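You operate a simulated robot arm through the tools that you are given. There is no shell and no other tool.

The job below is to be done with a simulated robot arm. You get a single attempt, and the scene is never put back.

JOB
Test the window: unlock, open, shut, then turn the handle up. Where these are worked on the way, their far stop is far enough and under half their travel is too little: window handle.

The check looks at the end state, three seconds after you hand in, the way a careful person would. Anything else that was tipped, shoved, dropped, spilled or broken makes it a failure.

ROBOT AND FRAMES
A 6-joint arm with a two-finger parallel gripper, fixed in place. Base frame: the origin is on the floor under the middle of its stand, x ahead of it, y to its left, z up; the work surface is at about z = 0.86. Readings come in m, degrees, newtons and seconds.
With the tool pointing down near the work surface it reaches from about 0.34 to 0.86 m from the base axis. Its first joint turns from -115.0 to 115.0 degrees. Payload 3.43 kg.
The TCP is the grasp point between the finger pads, 0.034 m short of the fingertips. In the tool frame z runs along the fingers and y along their closing line. The gripper opens to 0.128 m. The fingers are 0.024 m wide and 0.012 m thick; the gripper's body (0.048 by 0.13 m) begins 0.096 m behind the TCP.
Orientation is that of the tool frame in the base frame, as a unit quaternion [w, x, y, z]. With the fingers straight down and closing along the base's y, the tool's x points along the base's -x, its y along +y and its z along -z.

CONTROLS
- The arm moves only by the tool step_arm. Its argument "targets" is one flat list of numbers, 7 for each row, row after row: the shift along the tool's x, y, z in m, then the turn, a rotation vector about the tool's x, y, z in degrees, then the gripper command, from -1 (shut) to 1 (fully open), values between in proportion. In form: [x, y, z, rx, ry, rz, jaw, x, y, z, rx, ry, rz, jaw, ...]. A call has 1 to 20 rows; each row shifts and turns the commanded pose from where the row before left it, along the tool's axes as they then stand. A row lasts 0.2 s, in which the tool goes at most 0.05 m and 8.6 degrees; a call with a longer step from one row to the next is refused whole, and so is a gripper value outside its range. Where a pose cannot be reached the arm comes as near as it can. A force on the tool above 90 N (or 10 N above the force at the start of the call, whichever is more), or a blocked arm, ends the call early, and 0.2 s more pass. The fingers move at their own pace (about 0.108 m/s each) and stop on an object; they squeeze with about 45 N. The grip force told is the motor's: it shows also when the fingers shut on nothing. Time passes only in rows, and 0.2 s behind the last, so rows that do not move let the fingers close. It gives the time, the measured TCP pose, the force on the tool (base axes), the opening and the grip force at its end, in the units of the frame above (readings bear some noise), with the torque about the TCP (base axes, N m) and any sound that the robot's microphone picked up.
- Cameras (640 x 400 px; columns grow to the right, rows downward): "scene" is fixed at [0.0495, -0.6513, 1.6081]; the picture's right is [0.77, -0.64, 0.00], its down [-0.21, -0.25, -0.94] and it looks along [0.60, 0.73, -0.33] (base axes); focal length 343 px, centre (320, 200). "wrist" rides on the gripper at [0.076, -0.011, -0.16] in the tool frame; the picture's right is [0.15, 0.99, 0.00], its down [-0.88, 0.13, -0.46] and it looks along [-0.45, 0.07, 0.89] (tool axes); focal length 234 px, centre (320, 200).
- grab_frame(camera): a new picture of that camera. The clock stands still meanwhile.
- raise_lower(by): moves the trunk up (or, below 0, down) by that many m; the arm rides with it, the base frame stays. It gives what a move gives, with no picture.
- point_at(camera, pixels): there is no depth. For up to 12 entries [column, row, z] of the newest picture of that camera ("zoom" is the newest enlarged one), the place [x, y] in the base frame at which the ray of that pixel passes the height z, good to about 0.003 m. The clock stands still meanwhile.
- enlarge(camera, box): a new picture of the part [left, top, right, bottom] of that camera's present view, enlarged. The clock stands still meanwhile.
- job_done(): hands the job in; it is judged then, once.

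Unless the task says otherwise, let go and move clear before handing in.

The tools are called as name(argument=value, ...) on one line, values as JSON. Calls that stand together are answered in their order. step_arm: Moves the arm, as the interface text tells. Its arguments: {"type":"object","properties":{"targets":{"type":"array"}},"required":["targets"]} The other tools are called the same way: raise_lower (by) moves the trunk up or down; grab_frame (camera) takes a picture; point_at (camera, pixels) gives the place at which the rays of pixels pass given heights; enlarge (camera, box) takes an enlarged picture of a part of a camera's view; job_done () hands the job in.

At the start:

```text
t: 0.0
eef_pos: [0.4653, 0.1158, 1.4934]
orientation: [0.0, -0.001, 1.0, 0.0]
wrist_force: [0.1, 0.8, -0.3]
wrist_torque: [0.03, -0.01, -0.03]
opening: 0.1279
gripper_force: 0.0
trunk travel left (down, up): [-0.725, 0.065]
```

scene: 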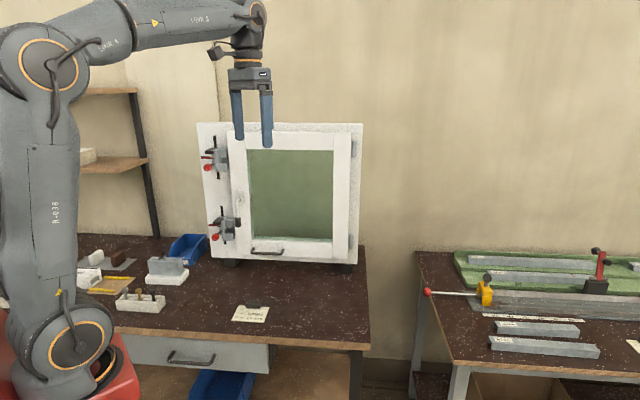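
wrist: 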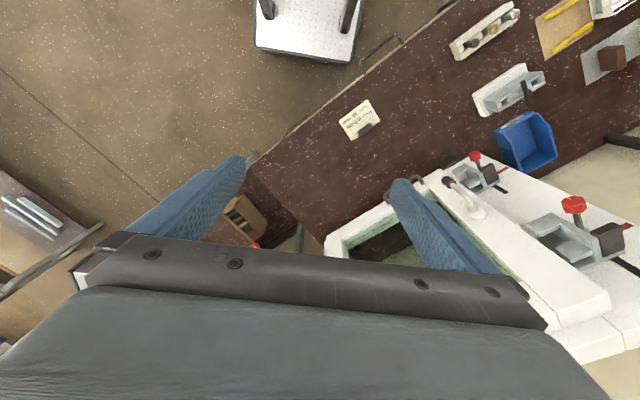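

The scene picture shows a white window frame standing on the bench (about columns 197-363, rows 122-265), with two red-knobbed clamps on its left side and a handle near (268,250) at the bottom. I'll enlarge for detail before moving.

enlarge(camera="scene", box=[180, 110, 380, 280])

enlarge(camera="wrist", box=[320, 130, 640, 400])

```text
2.35 times, centred on (280, 195) of scene
```

zoom: 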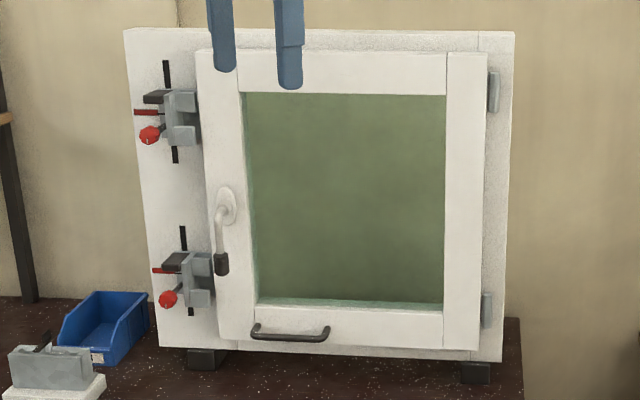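

```text
1.48 times, centred on (480, 265) of wrist
```

zoom: 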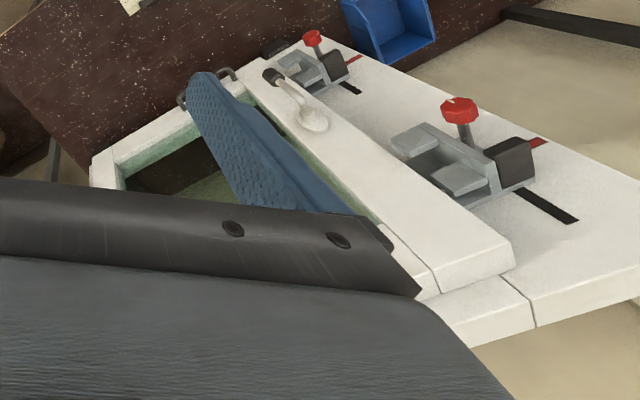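

The enlarged scene picture shows a sash hinged on the right (hinges at zoom (493,92) and (487,310)), a lever handle pointing down at zoom (222,235), a pull bar at (290,333), and two grey blocks with red knobs on the left. I'll locate the frame's feet and get closer looks at the handle and the blocks.

enlarge(camera="scene", box=[195, 120, 275, 190])

enlarge(camera="scene", box=[200, 180, 290, 270])

point_at(camera="scene", pixels=[[231, 265, 0.86], [349, 273, 0.86], [369, 345, 0.86], [270, 345, 0.86], [368, 247, 0.86]])

point_at(camera="wrist", pixels=[[475, 157, 1.0], [573, 204, 1.25], [478, 208, 1.15], [455, 183, 1.05]])

```text
5.71 times, centred on (235, 155) of scene
```

zoom: 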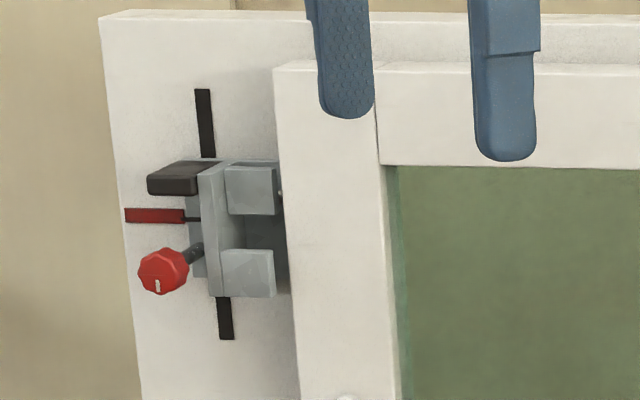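

```text
4.44 times, centred on (245, 225) of scene
```

zoom: 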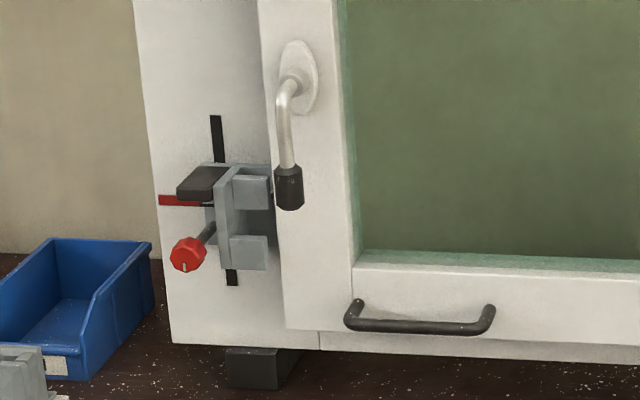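

```text
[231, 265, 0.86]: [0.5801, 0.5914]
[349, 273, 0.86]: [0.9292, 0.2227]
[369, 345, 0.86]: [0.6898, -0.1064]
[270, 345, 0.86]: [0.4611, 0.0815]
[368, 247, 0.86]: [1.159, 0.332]
```

```text
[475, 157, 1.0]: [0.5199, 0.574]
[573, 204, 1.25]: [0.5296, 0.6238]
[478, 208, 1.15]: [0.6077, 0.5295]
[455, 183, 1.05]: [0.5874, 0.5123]
```

The close-ups show the lever hanging down from a rosette at zoom (298,80), with a black tip at (288,205). On each keeper a cam pin sits behind the upper jaw (first zoom, (282,195)). I'll triangulate the handle and frame with both cameras.

point_at(camera="scene", pixels=[[240, 198, 1.1], [240, 198, 1.2], [237.8, 226.6, 1.0], [237.8, 226.6, 1.1], [239.5, 200, 1.15], [325, 250, 0.95], [345, 205, 1.1], [211, 257, 0.9], [337, 264, 0.9], [196.5, 122, 1.4], [363, 123, 1.4], [345, 136, 1.35]])

point_at(camera="wrist", pixels=[[475.3, 209.6, 1.1], [475.3, 209.6, 1.2], [446.2, 180.5, 1.0], [446.2, 180.5, 1.1], [466, 191, 1.1], [466, 191, 1.2], [608, 300, 1.4], [480, 312, 1.4]])

```text
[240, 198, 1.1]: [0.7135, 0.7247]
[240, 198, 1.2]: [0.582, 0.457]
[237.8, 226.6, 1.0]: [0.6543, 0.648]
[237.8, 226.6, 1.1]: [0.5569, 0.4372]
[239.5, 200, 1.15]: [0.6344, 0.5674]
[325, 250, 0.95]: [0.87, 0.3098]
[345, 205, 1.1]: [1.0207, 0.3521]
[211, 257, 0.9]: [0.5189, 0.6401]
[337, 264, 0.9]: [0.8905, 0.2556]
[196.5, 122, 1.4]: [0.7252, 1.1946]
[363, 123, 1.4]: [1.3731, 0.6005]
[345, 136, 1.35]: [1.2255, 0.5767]
```

```text
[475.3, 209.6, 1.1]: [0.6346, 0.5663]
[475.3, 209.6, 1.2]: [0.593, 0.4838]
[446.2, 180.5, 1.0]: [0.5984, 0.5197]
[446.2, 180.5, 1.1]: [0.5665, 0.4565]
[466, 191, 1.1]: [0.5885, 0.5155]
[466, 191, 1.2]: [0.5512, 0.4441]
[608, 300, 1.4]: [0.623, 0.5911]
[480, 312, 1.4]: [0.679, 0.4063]
```

Triangulating puts the rosette at about (0.600, 0.496, 1.186) and the lever tip at about (0.570, 0.465, 1.087), so the window normal points roughly along (-0.7, -0.7, 0) towards the robot. I'll move the tool closer and turn it 45° in yaw, staying clear in front of the window.

step_arm(targets=[-0.005, 0.03, 0.015, 0, 0, 0, -0.2, -0.005, 0.03, 0.015, 0, 0, 0, -0.2, -0.005, 0.03, 0.015, 0, 0, 0, -0.2, -0.005, 0.03, 0.015, 0, 0, 0, -0.2, -0.005, 0.03, 0.015, 0, 0, 0, -0.2, -0.005, 0.03, 0.015, 0, 0, 0, -0.2, 0, 0, 0, 0, 0, -7.5, -0.2, 0, 0, 0, 0, 0, -7.5, -0.2, 0, 0, 0, 0, 0, -7.5, -0.2, 0, 0, 0, 0, 0, -7.5, -0.2, 0, 0, 0, 0, 0, -7.5, -0.2, 0, 0, 0, 0, 0, -7.5, -0.2])

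```text
t: 2.6
eef_pos: [0.4965, 0.2964, 1.4033]
orientation: [0.0, -0.384, 0.923, 0.0]
wrist_force: [0.2, -0.4, 0.7]
wrist_torque: [0.02, 0.01, 0.02]
opening: 0.0512
gripper_force: 0.1
trunk travel left (down, up): [-0.725, 0.065]
```

The yaw has settled: tool x now points along (-0.705, -0.709). Next I'll pitch the tool up by 90° about its y axis so the fingers point at the window.

step_arm(targets=[0, 0, 0, 0, -7.5, 0, -0.2, 0, 0, 0, 0, -7.5, 0, -0.2, 0, 0, 0, 0, -7.5, 0, -0.2, 0, 0, 0, 0, -7.5, 0, -0.2, 0, 0, 0, 0, -7.5, 0, -0.2, 0, 0, 0, 0, -7.5, 0, -0.2, 0, 0, 0, 0, -7.5, 0, -0.2, 0, 0, 0, 0, -7.5, 0, -0.2, 0, 0, 0, 0, -7.5, 0, -0.2, 0, 0, 0, 0, -7.5, 0, -0.2, 0, 0, 0, 0, -7.5, 0, -0.2, 0, 0, 0, 0, -7.5, 0, -0.2])

grab_frame(camera="scene")

grab_frame(camera="wrist")

```text
t: 5.2
eef_pos: [0.4956, 0.2947, 1.4024]
orientation: [0.654, -0.27, 0.653, 0.271]
wrist_force: [0.0, -0.2, 0.1]
wrist_torque: [-0.02, 0.03, 0.03]
opening: 0.0513
gripper_force: 0.1
trunk travel left (down, up): [-0.725, 0.065]
```

```text
taken
```

scene: 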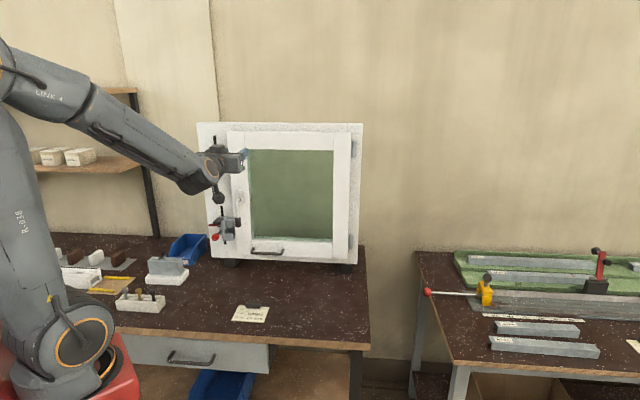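

```text
taken
```

wrist: 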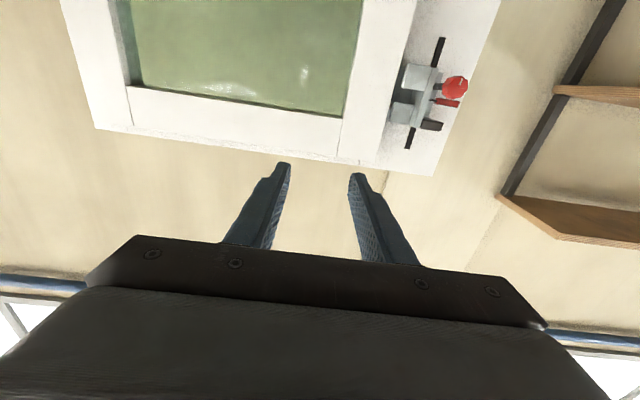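

The tool is now horizontal and the wrist picture is upside down, showing the sash top edge at row 130 and the upper keeper at (425,95). I'll lower the tool to bring the handle into the wrist view.

step_arm(targets=[0.04, 0, -0.005, 0, 0, 0, -0.2, 0.04, 0, -0.005, 0, 0, 0, -0.2, 0.04, 0, -0.005, 0, 0, 0, -0.2, 0.04, 0, -0.005, 0, 0, 0, -0.2, 0.04, 0, -0.005, 0, 0, 0, -0.2, 0.04, 0, -0.005, 0, 0, 0, -0.2])

grab_frame(camera="scene")

grab_frame(camera="wrist")

```text
t: 6.6
eef_pos: [0.4969, 0.2713, 1.188]
orientation: [0.646, -0.268, 0.657, 0.28]
wrist_force: [0.2, -0.6, -0.4]
wrist_torque: [-0.02, 0.01, -0.04]
opening: 0.0512
gripper_force: 0.0
out of reach, approached as far as the arm can: row 4, 5, 6
trunk travel left (down, up): [-0.725, 0.065]
```

```text
taken
```

scene: 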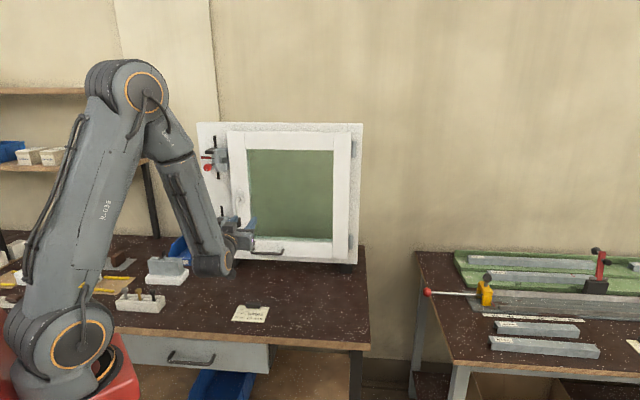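

```text
taken
```

wrist: 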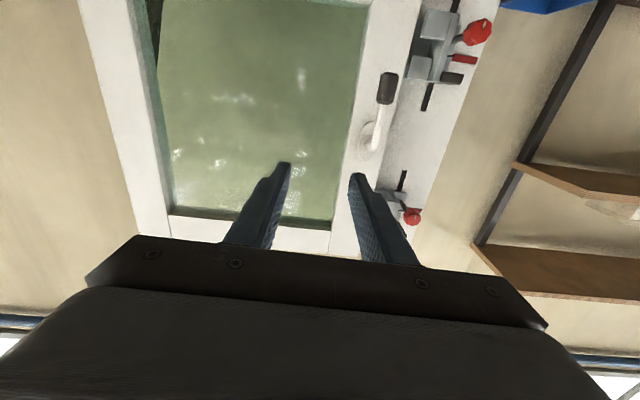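

The arm reports that it can't get lower with the trunk this high (rows 4-6), and the TCP is at z = 1.188. The wrist picture shows the lever tip at (387,88) and rosette at (368,140), so I'll measure from this view before adjusting the trunk.

enlarge(camera="wrist", box=[320, 0, 520, 240])

point_at(camera="wrist", pixels=[[387, 72, 1.05], [387, 72, 1.1], [370, 140, 1.15], [370, 140, 1.2], [388, 88, 1.1], [481, 31, 1.05], [411, 217, 1.3]])

```text
1.67 times, centred on (420, 120) of wrist
```

zoom: 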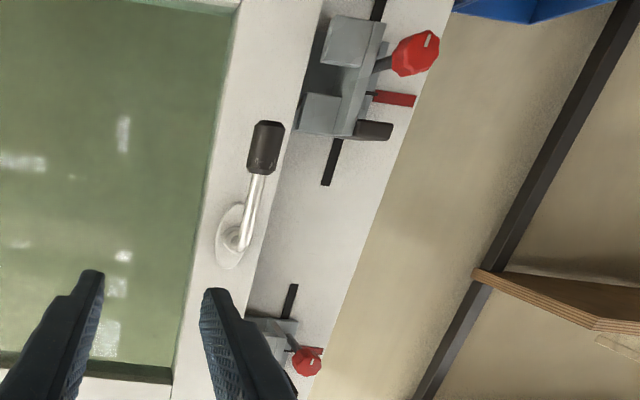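

```text
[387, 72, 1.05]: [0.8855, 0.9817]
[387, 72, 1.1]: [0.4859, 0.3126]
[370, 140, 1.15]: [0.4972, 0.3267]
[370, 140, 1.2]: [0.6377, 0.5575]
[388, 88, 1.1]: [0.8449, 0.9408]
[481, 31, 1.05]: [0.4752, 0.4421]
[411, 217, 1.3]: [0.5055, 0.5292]
```

The enlarged view confirms the lever hangs straight down, with its black grip ending beside the lower keeper. I'll raise the tool, then lower the trunk by the same amount so the arm gets a better reach.

step_arm(targets=[-0.04, 0, 0, 0, 0, 0, -0.2, -0.04, 0, 0, 0, 0, 0, -0.2, -0.04, 0, 0, 0, 0, 0, -0.2, -0.04, 0, 0, 0, 0, 0, -0.2, -0.04, 0, 0, 0, 0, 0, -0.2])

raise_lower(by=-0.2)

grab_frame(camera="scene")

grab_frame(camera="wrist")

```text
t: 7.8
eef_pos: [0.4969, 0.2737, 1.3876]
orientation: [0.653, -0.271, 0.653, 0.271]
wrist_force: [1.0, -0.5, -0.1]
wrist_torque: [0.03, -0.04, 0.01]
opening: 0.0513
gripper_force: 0.0
trunk travel left (down, up): [-0.725, 0.065]
```

```text
t: 10.0
eef_pos: [0.4964, 0.2745, 1.1861]
orientation: [0.653, -0.271, 0.653, 0.271]
wrist_force: [-0.5, -0.3, -0.4]
wrist_torque: [0.01, -0.01, 0.0]
opening: 0.0514
gripper_force: 0.1
trunk travel left (down, up): [-0.525, 0.265]
```

```text
taken
```

scene: 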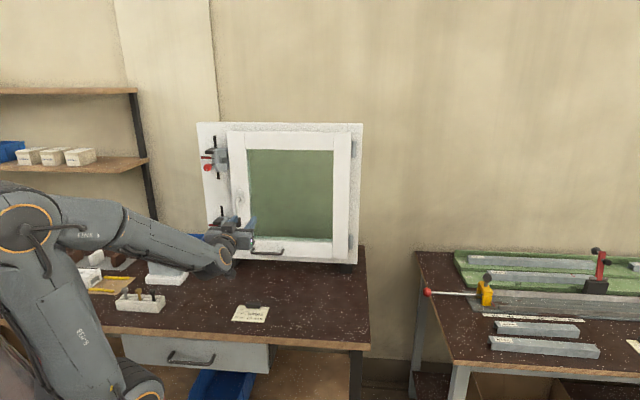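

```text
taken
```

wrist: 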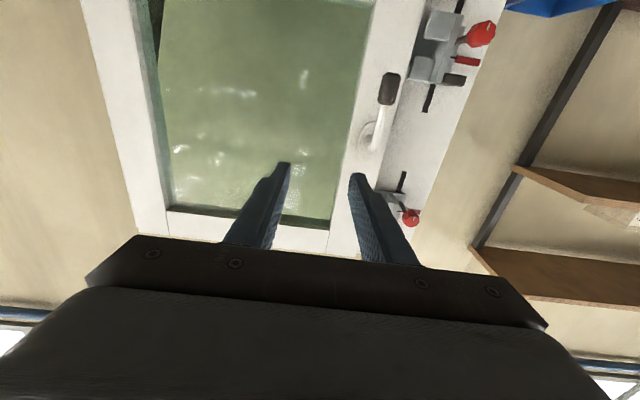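

With the trunk lowered the arm holds z = 1.186 and is aligned at 45°, which matches the window's vanishing direction. The lever tip is at wrist (391,74) and the rosette at (372,140), so the lever hangs about 82 mm left of the TCP and its grip is about 78 mm below; I'll line up in front of it.

step_arm(targets=[0.026, 0.0273, 0.01, 0, 0, 0, -0.2, 0.026, 0.0273, 0.01, 0, 0, 0, -0.2, 0.026, 0.0273, 0.01, 0, 0, 0, -0.2])

grab_frame(camera="wrist")

enlarge(camera="scene", box=[190, 170, 290, 270])

enlarge(camera="scene", box=[330, 120, 370, 270])

```text
t: 10.8
eef_pos: [0.4959, 0.3404, 1.1336]
orientation: [0.652, -0.274, 0.652, 0.273]
wrist_force: [0.9, 0.8, 0.5]
wrist_torque: [0.0, -0.02, -0.01]
opening: 0.051
gripper_force: 0.1
out of reach, approached as far as the arm can: row 1, 2, 3
trunk travel left (down, up): [-0.525, 0.265]
```

```text
taken
```

wrist: 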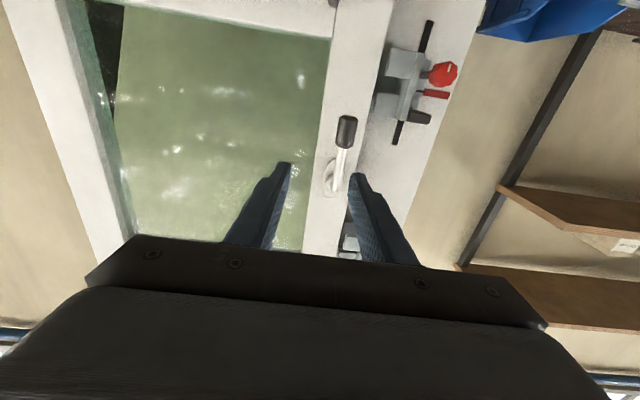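

```text
4.00 times, centred on (240, 220) of scene
```

zoom: 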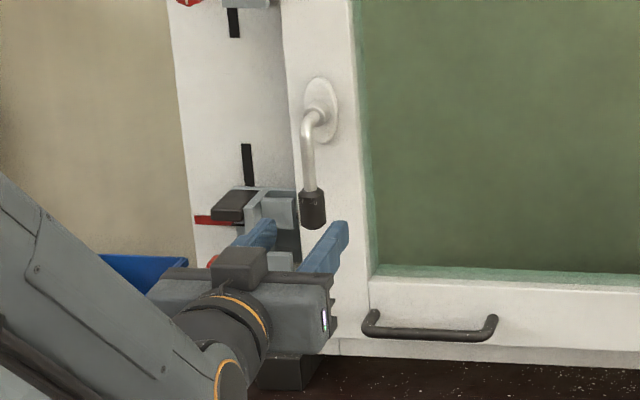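

```text
2.67 times, centred on (350, 195) of scene
```

zoom: 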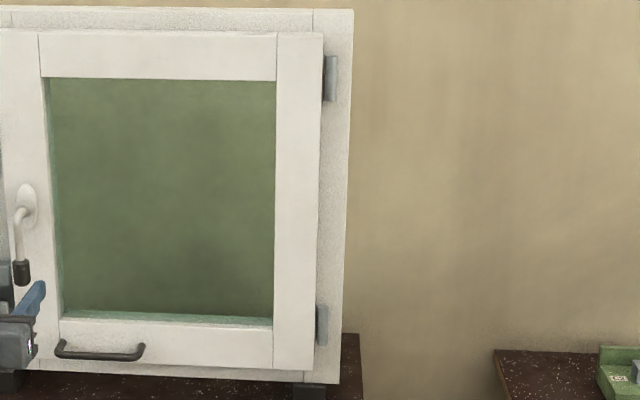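

The last move was limited again (TCP at (0.496, 0.340, 1.134)), so the arm is too folded with the shoulder this high. The lever is at wrist (345,135), just left of centre; I'll raise the tool a little and drop the trunk further.

step_arm(targets=[-0.04, 0, 0, 0, 0, 0, -0.2, -0.04, 0, 0, 0, 0, 0, -0.2, -0.04, 0, 0, 0, 0, 0, -0.2])

raise_lower(by=-0.15)

grab_frame(camera="scene")

```text
t: 11.6
eef_pos: [0.4972, 0.3418, 1.252]
orientation: [0.653, -0.271, 0.653, 0.272]
wrist_force: [0.0, -0.5, 0.2]
wrist_torque: [-0.02, 0.0, -0.01]
opening: 0.0513
gripper_force: 0.0
out of reach, approached as far as the arm can: row 3
trunk travel left (down, up): [-0.525, 0.265]
```

```text
t: 13.3
eef_pos: [0.5374, 0.3421, 1.1015]
orientation: [0.653, -0.27, 0.654, 0.27]
wrist_force: [-0.6, 0.2, 0.2]
wrist_torque: [-0.05, -0.03, -0.01]
opening: 0.0511
gripper_force: 0.1
trunk travel left (down, up): [-0.375, 0.415]
```

```text
taken
```

scene: 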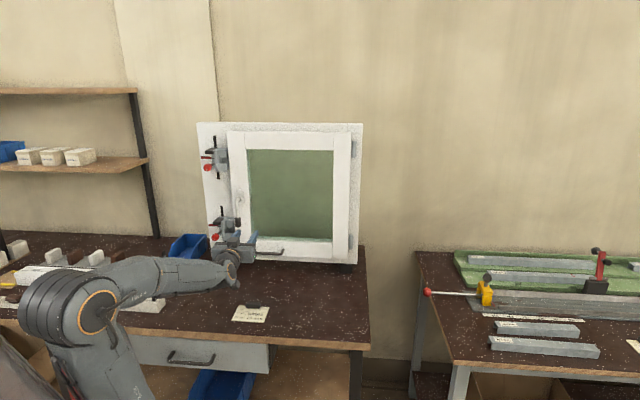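

After the trunk drop the TCP reads (0.537, 0.342, 1.102), and the forearm now runs low over the bench at scene (150,280). I need to check it is clear of the small parts there before moving on.

enlarge(camera="scene", box=[0, 200, 280, 400])

grab_frame(camera="wrist")

```text
2.00 times, centred on (140, 300) of scene
```

zoom: 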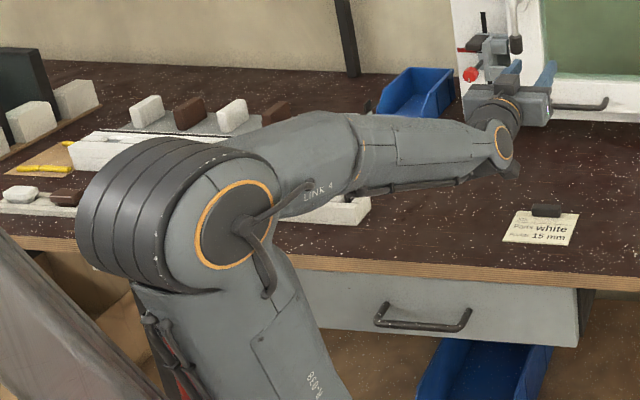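

```text
taken
```

wrist: 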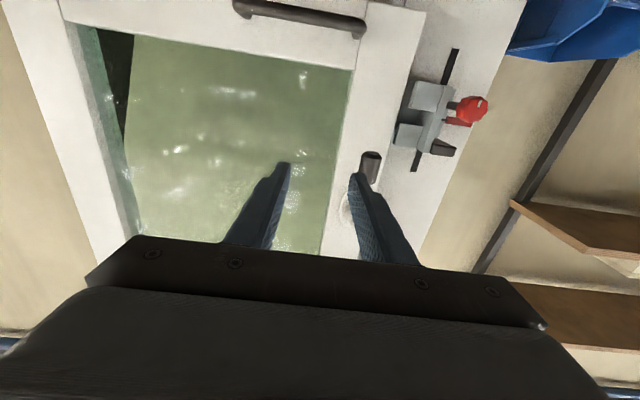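

The forearm passes well above the bench parts, and the lever's black grip is visible at wrist (371,163). I'll read the note at scene (250,313) and then line up with the lever.

enlarge(camera="scene", box=[225, 295, 285, 330])

step_arm(targets=[0, 0.02, 0, 0, 0, 0, -0.2])

```text
10.67 times, centred on (255, 312) of scene
```

zoom: 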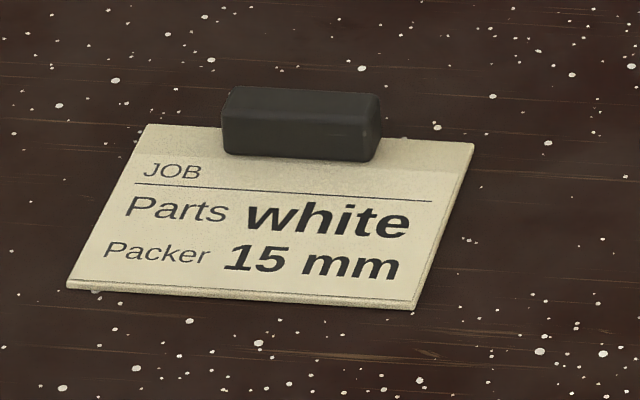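

```text
t: 13.7
eef_pos: [0.5263, 0.3576, 1.1012]
orientation: [0.652, -0.273, 0.652, 0.273]
wrist_force: [-0.2, -0.2, 0.2]
wrist_torque: [0.01, -0.02, 0.03]
opening: 0.0513
gripper_force: 0.0
out of reach, approached as far as the arm can: row 1
trunk travel left (down, up): [-0.375, 0.415]
```

The note is about packing parts and has nothing to do with the window. The TCP is at (0.526, 0.358, 1.101), still about 0.1 m in front of the lever, so I'll test in free space whether the wrist can roll the -90° needed to turn the lever.

step_arm(targets=[0, 0, 0, 0, 0, -7.5, -0.2, 0, 0, 0, 0, 0, -7.5, -0.2, 0, 0, 0, 0, 0, -7.5, -0.2, 0, 0, 0, 0, 0, -7.5, -0.2, 0, 0, 0, 0, 0, -7.5, -0.2, 0, 0, 0, 0, 0, -7.5, -0.2])

```text
t: 15.1
eef_pos: [0.5272, 0.3573, 1.1022]
orientation: [0.666, -0.309, 0.637, 0.235]
wrist_force: [0.2, 0.9, 0.0]
wrist_torque: [0.01, -0.03, -0.01]
opening: 0.0512
gripper_force: 0.1
out of reach, approached as far as the arm can: row 2, 3, 4, 5, 6
trunk travel left (down, up): [-0.375, 0.415]
```

The -45° roll stopped after about 6°, so that joint is near its limit in this direction. I'll try the opposite way, rolling about +180° in free space so the full -180° becomes available for the lever.

step_arm(targets=[0, 0, 0, 0, 0, 8.5, -0.2, 0, 0, 0, 0, 0, 8.5, -0.2, 0, 0, 0, 0, 0, 8.5, -0.2, 0, 0, 0, 0, 0, 8.5, -0.2, 0, 0, 0, 0, 0, 8.5, -0.2, 0, 0, 0, 0, 0, 8.5, -0.2, 0, 0, 0, 0, 0, 8.5, -0.2, 0, 0, 0, 0, 0, 8.5, -0.2, 0, 0, 0, 0, 0, 8.5, -0.2, 0, 0, 0, 0, 0, 8.5, -0.2, 0, 0, 0, 0, 0, 8.5, -0.2, 0, 0, 0, 0, 0, 8.5, -0.2])

```text
t: 17.7
eef_pos: [0.5269, 0.3568, 1.1009]
orientation: [0.235, 0.302, 0.642, 0.665]
wrist_force: [-1.9, -0.3, -0.2]
wrist_torque: [0.0, 0.02, -0.01]
opening: 0.0513
gripper_force: 0.1
trunk travel left (down, up): [-0.375, 0.415]
```

The +102° roll went through without a limit. I'll add another 84° so tool x points up and the fingers again close horizontally.

step_arm(targets=[0, 0, 0, 0, 0, 8.4, -0.2, 0, 0, 0, 0, 0, 8.4, -0.2, 0, 0, 0, 0, 0, 8.4, -0.2, 0, 0, 0, 0, 0, 8.4, -0.2, 0, 0, 0, 0, 0, 8.4, -0.2, 0, 0, 0, 0, 0, 8.4, -0.2, 0, 0, 0, 0, 0, 8.4, -0.2, 0, 0, 0, 0, 0, 8.4, -0.2, 0, 0, 0, 0, 0, 8.4, -0.2, 0, 0, 0, 0, 0, 8.4, -0.2])

grab_frame(camera="wrist")

grab_frame(camera="scene")

```text
t: 19.9
eef_pos: [0.5264, 0.3573, 1.101]
orientation: [-0.269, 0.653, 0.275, 0.653]
wrist_force: [-0.5, -0.1, 0.3]
wrist_torque: [0.03, 0.01, -0.03]
opening: 0.0512
gripper_force: 0.2
trunk travel left (down, up): [-0.375, 0.415]
```

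```text
taken
```

wrist: 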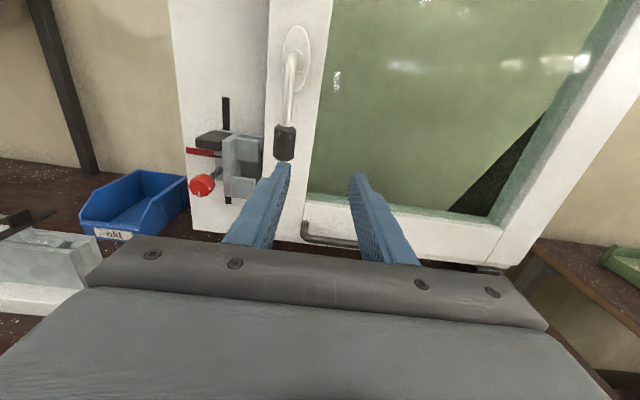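

```text
taken
```

scene: 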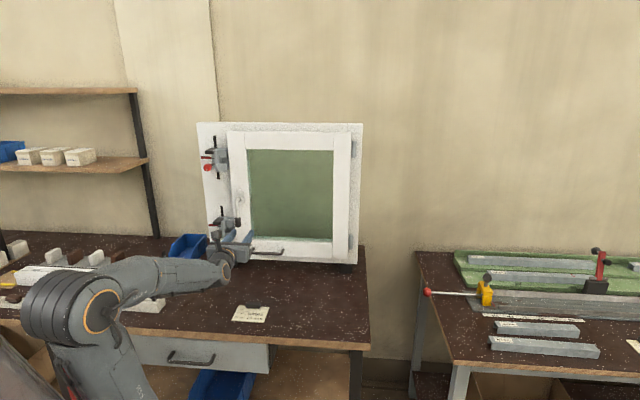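

The wrist view is upright now, with the lever tip at (285,158), the rosette at (297,52), and the keeper to its left at (240,160). The lever is about 42 mm left of the TCP, so I'll shift left and slightly up, stopping short of the lever.

step_arm(targets=[0.003, -0.0208, 0.01, 0, 0, 0, -0.2, 0.003, -0.0208, 0.01, 0, 0, 0, -0.2, 0, 0, 0, 0, 0, 0, -0.2])

grab_frame(camera="wrist")

```text
t: 20.7
eef_pos: [0.5322, 0.3741, 1.113]
orientation: [-0.271, 0.652, 0.279, 0.65]
wrist_force: [-0.2, 0.1, -0.1]
wrist_torque: [0.02, -0.01, 0.02]
opening: 0.0509
gripper_force: 0.1
out of reach, approached as far as the arm can: row 1, 2
trunk travel left (down, up): [-0.375, 0.415]
```

```text
taken
```

wrist: 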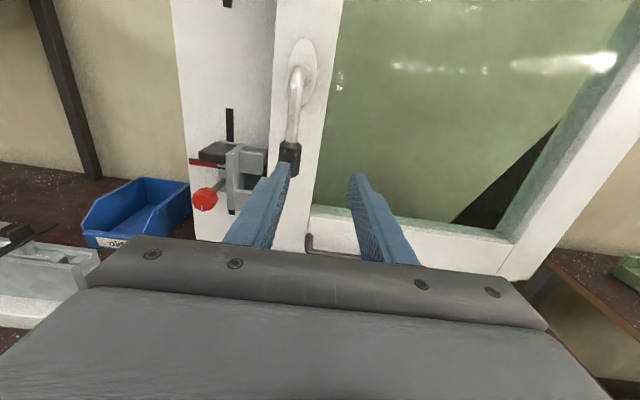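

The sideways move stalled again at (0.532, 0.374, 1.113), which looks like a wrist joint limit because the forearm tilts down relative to the tool. I'll back off a little and drop the trunk in stages while raising the tool, so the forearm tilts upward instead.

step_arm(targets=[0.02, 0, -0.02, 0, 0, 0, -0.2, 0.03, 0, 0, 0, 0, 0, -0.2, 0.03, 0, 0, 0, 0, 0, -0.2])

raise_lower(by=-0.12)

grab_frame(camera="scene")

```text
t: 21.5
eef_pos: [0.5445, 0.379, 1.1848]
orientation: [-0.268, 0.653, 0.275, 0.653]
wrist_force: [0.3, -0.5, -0.8]
wrist_torque: [0.01, 0.01, 0.04]
opening: 0.0516
gripper_force: 0.0
out of reach, approached as far as the arm can: row 1, 2, 3
trunk travel left (down, up): [-0.375, 0.415]
```

```text
t: 23.0
eef_pos: [0.5773, 0.3804, 1.0632]
orientation: [-0.268, 0.652, 0.274, 0.654]
wrist_force: [-0.1, -0.2, -0.6]
wrist_torque: [0.04, 0.01, 0.04]
opening: 0.0512
gripper_force: 0.0
trunk travel left (down, up): [-0.255, 0.535]
```

```text
taken
```

scene: 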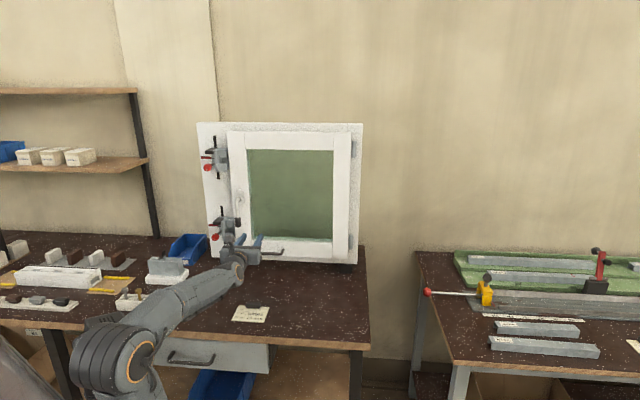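

The TCP is now at (0.577, 0.380, 1.063), having drifted forward about 3 cm while the trunk moved, and there is no contact force. I'll check the wrist view before going on, then back away from the sash.

grab_frame(camera="wrist")

step_arm(targets=[0, 0, -0.02, 0, 0, 0, -0.2, 0, 0, -0.02, 0, 0, 0, -0.2, 0, 0, 0, 0, 0, 0, -0.2])

```text
taken
```

wrist: 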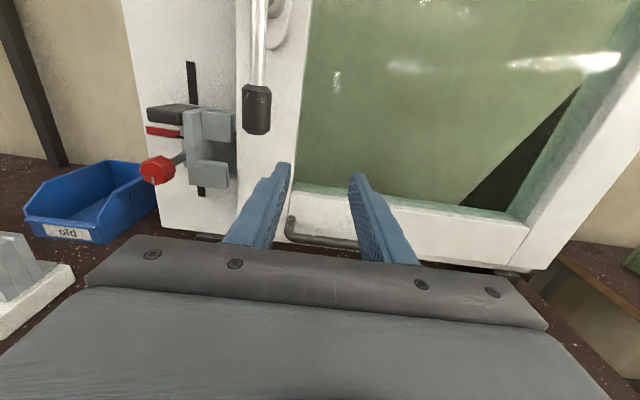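

```text
t: 23.8
eef_pos: [0.5787, 0.3753, 1.0567]
orientation: [-0.269, 0.652, 0.276, 0.653]
wrist_force: [0.1, -0.8, -0.5]
wrist_torque: [0.01, -0.04, -0.02]
opening: 0.0513
gripper_force: 0.1
out of reach, approached as far as the arm can: row 1, 2
trunk travel left (down, up): [-0.255, 0.535]
```

The arm refuses to back straight out here: it stayed at (0.579, 0.375, 1.057), so the wrist is wound up and I need to unwind it. The lever's black grip is at wrist (257,108), up and left of the fingers, so I'll first move right, away from it, and see which directions are free.

step_arm(targets=[0, 0.02, -0.01, 0, 0, 0, -0.2, 0, 0.02, -0.01, 0, 0, 0, -0.2, 0, 0, -0.02, 0, 0, 0, -0.2, 0, 0, -0.02, 0, 0, 0, -0.2, 0, 0, 0, 0, 0, 0, -0.2])

enlarge(camera="scene", box=[40, 200, 320, 400])

```text
t: 25.0
eef_pos: [0.6063, 0.3282, 1.0463]
orientation: [-0.27, 0.652, 0.275, 0.653]
wrist_force: [0.7, 0.3, -0.1]
wrist_torque: [0.01, -0.04, -0.01]
opening: 0.0511
gripper_force: 0.0
out of reach, approached as far as the arm can: row 1, 2, 3, 4
trunk travel left (down, up): [-0.255, 0.535]
```

```text
2.00 times, centred on (180, 300) of scene
```

zoom: 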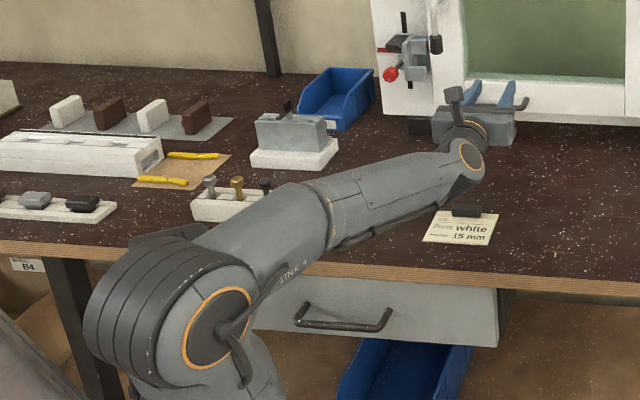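

The TCP is at (0.606, 0.328, 1.046) and backing out still fails, which suggests the forearm roll was wound up when I pitched the tool with a sideways bend. I'll raise the trunk, pitch the tool back down to unwind, and later redo the pitch with the arm pointing straight along 45°.

raise_lower(by=0.15)

step_arm(targets=[0, 0, 0, 0, 0, -8, -0.2, 0, 0, 0, 0, 0, -8, -0.2, 0, 0, 0, 0, 0, -8, -0.2, 0, 0, 0, 0, 0, -8, -0.2, 0, 0, 0, 0, 0, -8, -0.2, 0, 0, 0, 0, 0, -8, -0.2, 0, 0, 0, 0, 0, -8, -0.2, 0, 0, 0, 0, 0, -8, -0.2, 0, 0, 0, 0, 0, -8, -0.2, 0, 0, 0, 0, 0, -8, -0.2, 0, 0, 0, 0, 0, -10, -0.2])

```text
t: 26.8
eef_pos: [0.6055, 0.328, 1.1953]
orientation: [-0.268, 0.653, 0.274, 0.653]
wrist_force: [0.9, 0.7, 0.1]
wrist_torque: [0.0, -0.02, 0.01]
opening: 0.0511
gripper_force: 0.1
trunk travel left (down, up): [-0.405, 0.385]
```

```text
refused: row 11 steps farther than a row can; nothing moved
```

Row 11 exceeded the per-row turn limit, so nothing moved; the TCP is at (0.606, 0.328, 1.195) with no contact. I'll roll back -180° in valid steps so the camera ends up on the robot's side before pitching down.

step_arm(targets=[0, 0, 0, 0, 0, -8.5, -0.2, 0, 0, 0, 0, 0, -8.5, -0.2, 0, 0, 0, 0, 0, -8.5, -0.2, 0, 0, 0, 0, 0, -8.5, -0.2, 0, 0, 0, 0, 0, -8.5, -0.2, 0, 0, 0, 0, 0, -8.5, -0.2, 0, 0, 0, 0, 0, -8.5, -0.2, 0, 0, 0, 0, 0, -8.5, -0.2, 0, 0, 0, 0, 0, -8.5, -0.2, 0, 0, 0, 0, 0, -8.5, -0.2, 0, 0, 0, 0, 0, -8.5, -0.2, 0, 0, 0, 0, 0, -8.5, -0.2, 0, 0, 0, 0, 0, -8.5, -0.2, 0, 0, 0, 0, 0, -8.5, -0.2, 0, 0, 0, 0, 0, -8.5, -0.2, 0, 0, 0, 0, 0, -8.5, -0.2, 0, 0, 0, 0, 0, -8.5, -0.2, 0, 0, 0, 0, 0, -8.5, -0.2, 0, 0, 0, 0, 0, -8.5, -0.2, 0, 0, 0, 0, 0, -8.5, -0.2])

```text
t: 31.0
eef_pos: [0.6064, 0.328, 1.1955]
orientation: [0.628, -0.218, 0.673, 0.325]
wrist_force: [0.3, -0.6, 0.0]
wrist_torque: [0.01, 0.0, -0.02]
opening: 0.0511
gripper_force: 0.1
trunk travel left (down, up): [-0.405, 0.385]
```

The -170° roll completed without any limit. I'll finish the last few degrees of roll and pitch the tool down by 45°, rotating about the TCP, which is about 0.11 m clear of the sash.

step_arm(targets=[0, 0, 0, 0, 0, -5, -0.2, 0, 0, 0, 0, 0, -4, -0.2, 0, 0, 0, 0, 7.5, 0, -0.2, 0, 0, 0, 0, 7.5, 0, -0.2, 0, 0, 0, 0, 7.5, 0, -0.2, 0, 0, 0, 0, 7.5, 0, -0.2, 0, 0, 0, 0, 7.5, 0, -0.2, 0, 0, 0, 0, 7.5, 0, -0.2])

```text
t: 32.8
eef_pos: [0.6057, 0.3268, 1.1949]
orientation: [0.351, -0.353, 0.854, 0.15]
wrist_force: [-0.6, -0.4, 0.2]
wrist_torque: [0.0, -0.02, -0.03]
opening: 0.0513
gripper_force: 0.0
trunk travel left (down, up): [-0.405, 0.385]
```

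The position held and the tool is at 45° down. I'll finish pitching to straight down.

step_arm(targets=[0, 0, 0, 0, 7.5, 0, -0.2, 0, 0, 0, 0, 7.5, 0, -0.2, 0, 0, 0, 0, 7.5, 0, -0.2, 0, 0, 0, 0, 7.5, 0, -0.2, 0, 0, 0, 0, 7.5, 0, -0.2, 0, 0, 0, 0, 7.5, 0, -0.2])

grab_frame(camera="scene")

```text
t: 34.2
eef_pos: [0.6044, 0.3305, 1.1952]
orientation: [-0.002, -0.385, 0.923, 0.005]
wrist_force: [-1.0, -0.5, -0.2]
wrist_torque: [0.02, -0.06, -0.01]
opening: 0.0513
gripper_force: 0.1
trunk travel left (down, up): [-0.405, 0.385]
```

```text
taken
```

scene: 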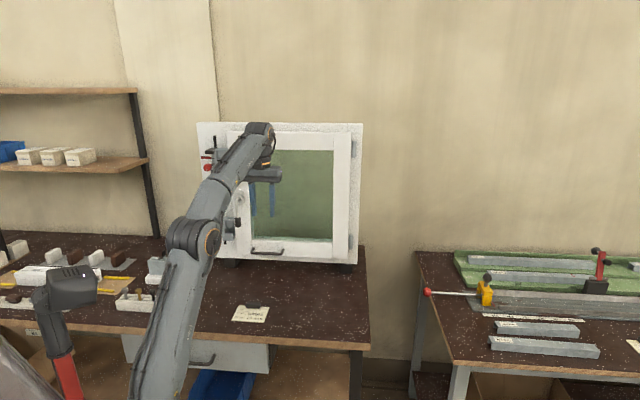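

The arm is now clearly unwound, with the tool straight down at (0.604, 0.331, 1.195). Next I'll back off 4 cm and move left to put the TCP on the 45° line from the base, then raise the trunk.

step_arm(targets=[0.04, 0, 0, 0, 0, 0, -0.2, 0, 0.039, -0.01, 0, 0, 0, -0.2, 0, 0.039, -0.01, 0, 0, 0, -0.2, 0, 0.039, -0.01, 0, 0, 0, -0.2, 0, 0.039, -0.01, 0, 0, 0, -0.2, 0, 0.036, -0.01, 0, 0, 0, -0.2, 0, 0, 0, 0, 0, 0, -0.2])

raise_lower(by=0.12)

grab_frame(camera="scene")

```text
t: 35.8
eef_pos: [0.4363, 0.4334, 1.2367]
orientation: [-0.002, -0.384, 0.923, 0.006]
wrist_force: [0.7, -0.2, -1.1]
wrist_torque: [0.0, 0.01, -0.01]
opening: 0.0511
gripper_force: 0.1
out of reach, approached as far as the arm can: row 6
trunk travel left (down, up): [-0.405, 0.385]
```

```text
t: 37.3
eef_pos: [0.4119, 0.4312, 1.3554]
orientation: [-0.001, -0.384, 0.923, 0.005]
wrist_force: [0.0, -0.7, 0.2]
wrist_torque: [0.03, 0.01, 0.01]
opening: 0.0513
gripper_force: 0.0
trunk travel left (down, up): [-0.525, 0.265]
```

```text
taken
```

scene: 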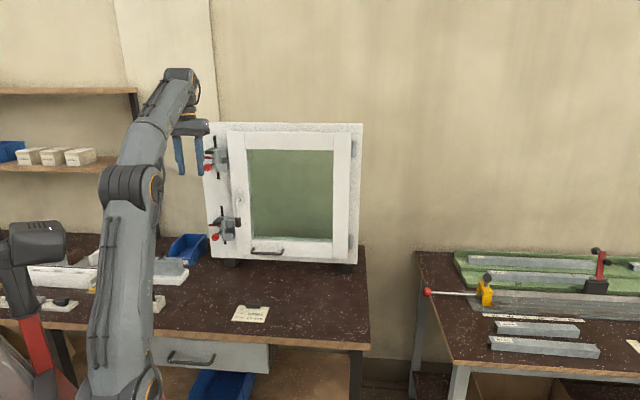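

The last row was flagged even with the tool pointing down, and the TCP drifted to (0.412, 0.431, 1.355) while the trunk rose. I'll hold still for a few rows to see whether the pose settles, then try a small move.

step_arm(targets=[0, 0, 0, 0, 0, 0, -0.2, 0, 0, 0, 0, 0, 0, -0.2])

step_arm(targets=[-0.03, 0, 0, 0, 0, 0, -0.2, 0, 0, 0, 0, 0, 0, -0.2])

```text
t: 37.9
eef_pos: [0.4119, 0.4315, 1.3555]
orientation: [-0.001, -0.384, 0.923, 0.006]
wrist_force: [-0.1, -1.1, 1.0]
wrist_torque: [0.05, 0.0, 0.01]
opening: 0.0511
gripper_force: 0.0
trunk travel left (down, up): [-0.525, 0.265]
```

```text
t: 38.5
eef_pos: [0.4277, 0.4475, 1.343]
orientation: [0.001, -0.384, 0.923, 0.006]
wrist_force: [-0.3, 0.2, -0.1]
wrist_torque: [-0.01, 0.0, 0.01]
opening: 0.0513
gripper_force: 0.1
out of reach, approached as far as the arm can: row 1
trunk travel left (down, up): [-0.525, 0.265]
```

The geometry now makes sense: with the tool down the wrist bend is at its limit, and the earlier stalls came from the upper arm leaning back too far with the trunk low. I'll lower the tool, go right in front of the sash, and set the trunk higher for a better arm shape.

step_arm(targets=[0, 0, 0.04, 0, 0, 0, -0.2, 0, 0, 0.04, 0, 0, 0, -0.2, 0, 0, 0.04, 0, 0, 0, -0.2, 0.005, -0.036, 0, 0, 0, 0, -0.2, 0.005, -0.036, 0, 0, 0, 0, -0.2, 0.005, -0.036, 0, 0, 0, 0, -0.2, 0.005, -0.036, 0, 0, 0, 0, -0.2, 0, 0, 0, 0, 0, 0, -0.2])

raise_lower(by=0.1)

```text
t: 40.3
eef_pos: [0.5172, 0.3315, 1.2246]
orientation: [-0.001, -0.384, 0.923, 0.005]
wrist_force: [-1.0, -0.7, -0.7]
wrist_torque: [0.0, 0.02, 0.01]
opening: 0.0512
gripper_force: 0.0
trunk travel left (down, up): [-0.525, 0.265]
```

```text
t: 41.6
eef_pos: [0.5169, 0.3335, 1.3233]
orientation: [0.0, -0.385, 0.923, 0.005]
wrist_force: [-0.3, 0.4, 0.4]
wrist_torque: [-0.01, 0.04, 0.01]
opening: 0.0512
gripper_force: 0.0
trunk travel left (down, up): [-0.625, 0.165]
```

No limits flagged now; the TCP is at (0.517, 0.334, 1.323). I'll lower 10 cm and pitch the tool up to level again.

step_arm(targets=[0, 0, 0.04, 0, 0, 0, -0.2, 0, 0, 0.04, 0, 0, 0, -0.2, 0, 0, 0.02, 0, 0, 0, -0.2, 0, 0, 0, 0, -7.5, 0, -0.2, 0, 0, 0, 0, -7.5, 0, -0.2, 0, 0, 0, 0, -7.5, 0, -0.2, 0, 0, 0, 0, -7.5, 0, -0.2, 0, 0, 0, 0, -7.5, 0, -0.2, 0, 0, 0, 0, -7.5, 0, -0.2, 0, 0, 0, 0, -7.5, 0, -0.2, 0, 0, 0, 0, -7.5, 0, -0.2, 0, 0, 0, 0, -7.5, 0, -0.2, 0, 0, 0, 0, -7.5, 0, -0.2, 0, 0, 0, 0, -7.5, 0, -0.2, 0, 0, 0, 0, -7.5, 0, -0.2])

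```text
t: 44.8
eef_pos: [0.5126, 0.3365, 1.2222]
orientation: [0.628, -0.279, 0.672, 0.276]
wrist_force: [-0.7, 0.1, 0.8]
wrist_torque: [-0.02, 0.01, -0.01]
opening: 0.0513
gripper_force: 0.1
out of reach, approached as far as the arm can: row 12
trunk travel left (down, up): [-0.625, 0.165]
```

Only the final row was flagged and the tool is about 3° short of level, which fits the roll joint's limit at this orientation. I'll roll +170° towards the camera-up orientation and then level it.

step_arm(targets=[0, 0, 0, 0, 0, 8.5, -0.2, 0, 0, 0, 0, 0, 8.5, -0.2, 0, 0, 0, 0, 0, 8.5, -0.2, 0, 0, 0, 0, 0, 8.5, -0.2, 0, 0, 0, 0, 0, 8.5, -0.2, 0, 0, 0, 0, 0, 8.5, -0.2, 0, 0, 0, 0, 0, 8.5, -0.2, 0, 0, 0, 0, 0, 8.5, -0.2, 0, 0, 0, 0, 0, 8.5, -0.2, 0, 0, 0, 0, 0, 8.5, -0.2, 0, 0, 0, 0, 0, 8.5, -0.2, 0, 0, 0, 0, 0, 8.5, -0.2, 0, 0, 0, 0, 0, 8.5, -0.2, 0, 0, 0, 0, 0, 8.5, -0.2, 0, 0, 0, 0, 0, 8.5, -0.2, 0, 0, 0, 0, 0, 8.5, -0.2, 0, 0, 0, 0, 0, 8.5, -0.2, 0, 0, 0, 0, 0, 8.5, -0.2, 0, 0, 0, 0, 0, 8.5, -0.2, 0, 0, 0, 0, 0, 8.5, -0.2])

```text
t: 49.0
eef_pos: [0.5127, 0.339, 1.2217]
orientation: [-0.221, 0.646, 0.336, 0.648]
wrist_force: [-1.2, 0.2, -0.4]
wrist_torque: [0.0, 0.01, 0.0]
opening: 0.0513
gripper_force: 0.2
trunk travel left (down, up): [-0.625, 0.165]
```

Orientation is nearly camera-up; I compute a residual of about (-1.6°, 3.4°, 8.6°). I'll apply that correction and move in front of the lever's grip (s = 0.077, z = 1.108), staying back at about 0.64 depth.

step_arm(targets=[0, 0, 0, -0.8, 1.7, 4.3, -0.1, 0, 0, 0, -0.8, 1.7, 4.3, -0.1, -0.028, -0.0115, 0.005, 0, 0, 0, -0.1, -0.028, -0.0115, 0.005, 0, 0, 0, -0.1, -0.028, -0.0115, 0.005, 0, 0, 0, -0.1, -0.028, -0.0115, 0.005, 0, 0, 0, -0.1, 0, 0, 0, 0, 0, 0, -0.1])

grab_frame(camera="wrist")

grab_frame(camera="scene")

```text
t: 50.6
eef_pos: [0.5157, 0.3535, 1.1131]
orientation: [-0.272, 0.652, 0.276, 0.652]
wrist_force: [0.3, 0.9, -0.6]
wrist_torque: [-0.01, 0.0, 0.01]
opening: 0.0576
gripper_force: 0.0
out of reach, approached as far as the arm can: row 4, 5, 6
trunk travel left (down, up): [-0.625, 0.165]
```

```text
taken
```

wrist: 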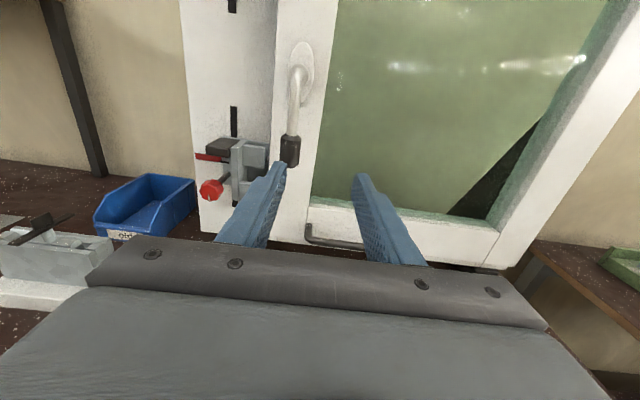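

```text
taken
```

scene: 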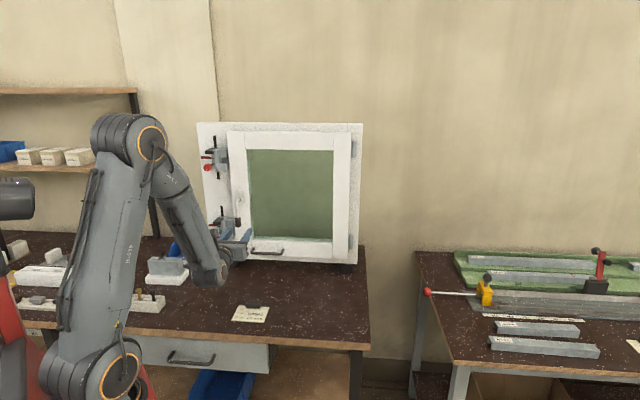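

The TCP stopped at (0.516, 0.354, 1.113), about 38 mm right of the lever, probably because the elbow is folded tight. Moving forward should relax it, so I'll step 3 cm forward (tips still about 4 cm short of the lever) and then left.

step_arm(targets=[0, 0, 0.015, 0, 0, 0, -0.1, 0, 0, 0.015, 0, 0, 0, -0.1, 0, -0.0125, 0, 0, 0, 0, -0.1, 0, -0.0125, 0, 0, 0, 0, -0.1, 0, -0.0125, 0, 0, 0, 0, -0.1, 0, 0, 0, 0, 0, 0, -0.1])

grab_frame(camera="wrist")

```text
t: 52.0
eef_pos: [0.5347, 0.3655, 1.1161]
orientation: [-0.273, 0.652, 0.275, 0.652]
wrist_force: [0.1, -1.1, 0.4]
wrist_torque: [0.03, 0.02, -0.03]
opening: 0.0578
gripper_force: 0.0
out of reach, approached as far as the arm can: row 1, 3, 4, 5
trunk travel left (down, up): [-0.625, 0.165]
```

```text
taken
```

wrist: 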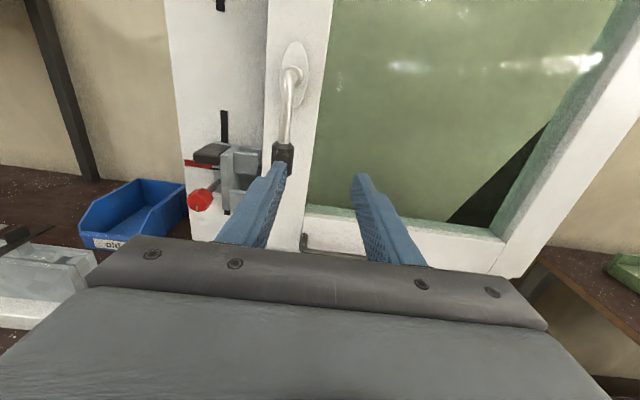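

Moving left is still blocked (s stayed at about 0.12), so it is the forearm-roll limit with this bent-up wrist. I'll unwind again (back off, roll -90°, pitch down), then redo the pitch-up with the arm exactly on the 45° line so the wrist bends straight through.

step_arm(targets=[0, 0, -0.025, 0, 0, 0, -0.1, 0, 0, 0, 0, 0, -8.2, -0.1, 0, 0, 0, 0, 0, -8.2, -0.1, 0, 0, 0, 0, 0, -8.2, -0.1, 0, 0, 0, 0, 0, -8.2, -0.1, 0, 0, 0, 0, 0, -8.2, -0.1, 0, 0, 0, 0, 0, -8.2, -0.1, 0, 0, 0, 0, 0, -8.2, -0.1, 0, 0, 0, 0, 0, -8.2, -0.1, 0, 0, 0, 0, 0, -8.2, -0.1, 0, 0, 0, 0, 0, -8.2, -0.1, 0, 0, 0, 0, 0, -8, -0.1, 0, 0, 0, 7.5, 0, 0, -0.1, 0, 0, 0, 7.5, 0, 0, -0.1, 0, 0, 0, 7.5, 0, 0, -0.1, 0, 0, 0, 7.5, 0, 0, -0.1, 0, 0, 0, 7.5, 0, 0, -0.1, 0, 0, 0, 7.5, 0, 0, -0.1])

```text
t: 55.8
eef_pos: [0.5141, 0.3501, 1.1167]
orientation: [0.153, 0.345, 0.842, 0.386]
wrist_force: [-0.1, 0.1, 0.9]
wrist_torque: [0.0, 0.02, 0.02]
opening: 0.0576
gripper_force: 0.2
out of reach, approached as far as the arm can: row 18
trunk travel left (down, up): [-0.625, 0.165]
```

The pitch is about half way and only the last row lagged, near the wrist's straight position. I'll continue pitching down to vertical.

step_arm(targets=[0, 0, 0, 0, 0, 0, -0.1, 0, 0, 0, 7.5, 0, 0, -0.1, 0, 0, 0, 7.5, 0, 0, -0.1, 0, 0, 0, 7.5, 0, 0, -0.1, 0, 0, 0, 7.5, 0, 0, -0.1, 0, 0, 0, 7.5, 0, 0, -0.1, 0, 0, 0, 7.5, 0, 0, -0.1, 0, 0, 0, 0, 0, 0, -0.1])

grab_frame(camera="scene")

```text
t: 57.6
eef_pos: [0.5121, 0.3543, 1.1173]
orientation: [0.014, 0.37, 0.927, 0.065]
wrist_force: [0.0, -0.1, -0.9]
wrist_torque: [-0.01, -0.02, 0.04]
opening: 0.0578
gripper_force: 0.0
out of reach, approached as far as the arm can: row 2
trunk travel left (down, up): [-0.625, 0.165]
```

```text
taken
```

scene: 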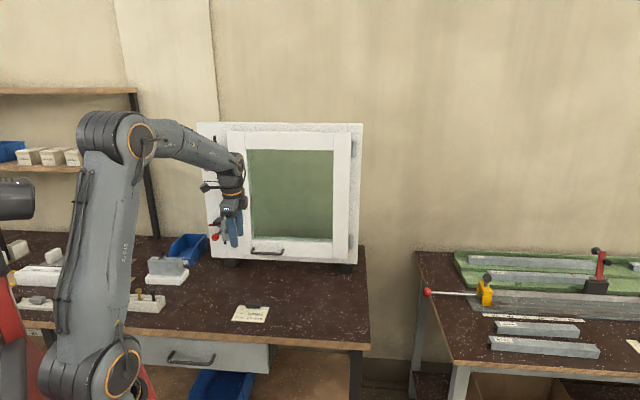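

The tool is down within about 8°. Next I'll roll -90° so the camera faces the robot.

step_arm(targets=[0, 0, -0.03, 0, 0, 0, -0.1, 0, 0, -0.03, 0, 0, 0, -0.1, 0, 0, -0.03, 0, 0, 0, -0.1, 0, 0, 0, 0, 0, -8.2, -0.1, 0, 0, 0, 0, 0, -8.2, -0.1, 0, 0, 0, 0, 0, -8.2, -0.1, 0, 0, 0, 0, 0, -8.2, -0.1, 0, 0, 0, 0, 0, -8.2, -0.1, 0, 0, 0, 0, 0, -8.2, -0.1, 0, 0, 0, 0, 0, -8.2, -0.1, 0, 0, 0, 0, 0, -8.2, -0.1, 0, 0, 0, 0, 0, -8.2, -0.1, 0, 0, 0, 0, 0, -8.2, -0.1, 0, 0, 0, 0, 0, -8, -0.1, 0, 0, 0, 0, 0, 0, -0.1])

```text
t: 60.8
eef_pos: [0.5052, 0.3443, 1.207]
orientation: [0.057, -0.395, 0.916, 0.036]
wrist_force: [-0.6, 0.4, 0.4]
wrist_torque: [0.02, -0.01, 0.01]
opening: 0.0578
gripper_force: 0.1
trunk travel left (down, up): [-0.625, 0.165]
```

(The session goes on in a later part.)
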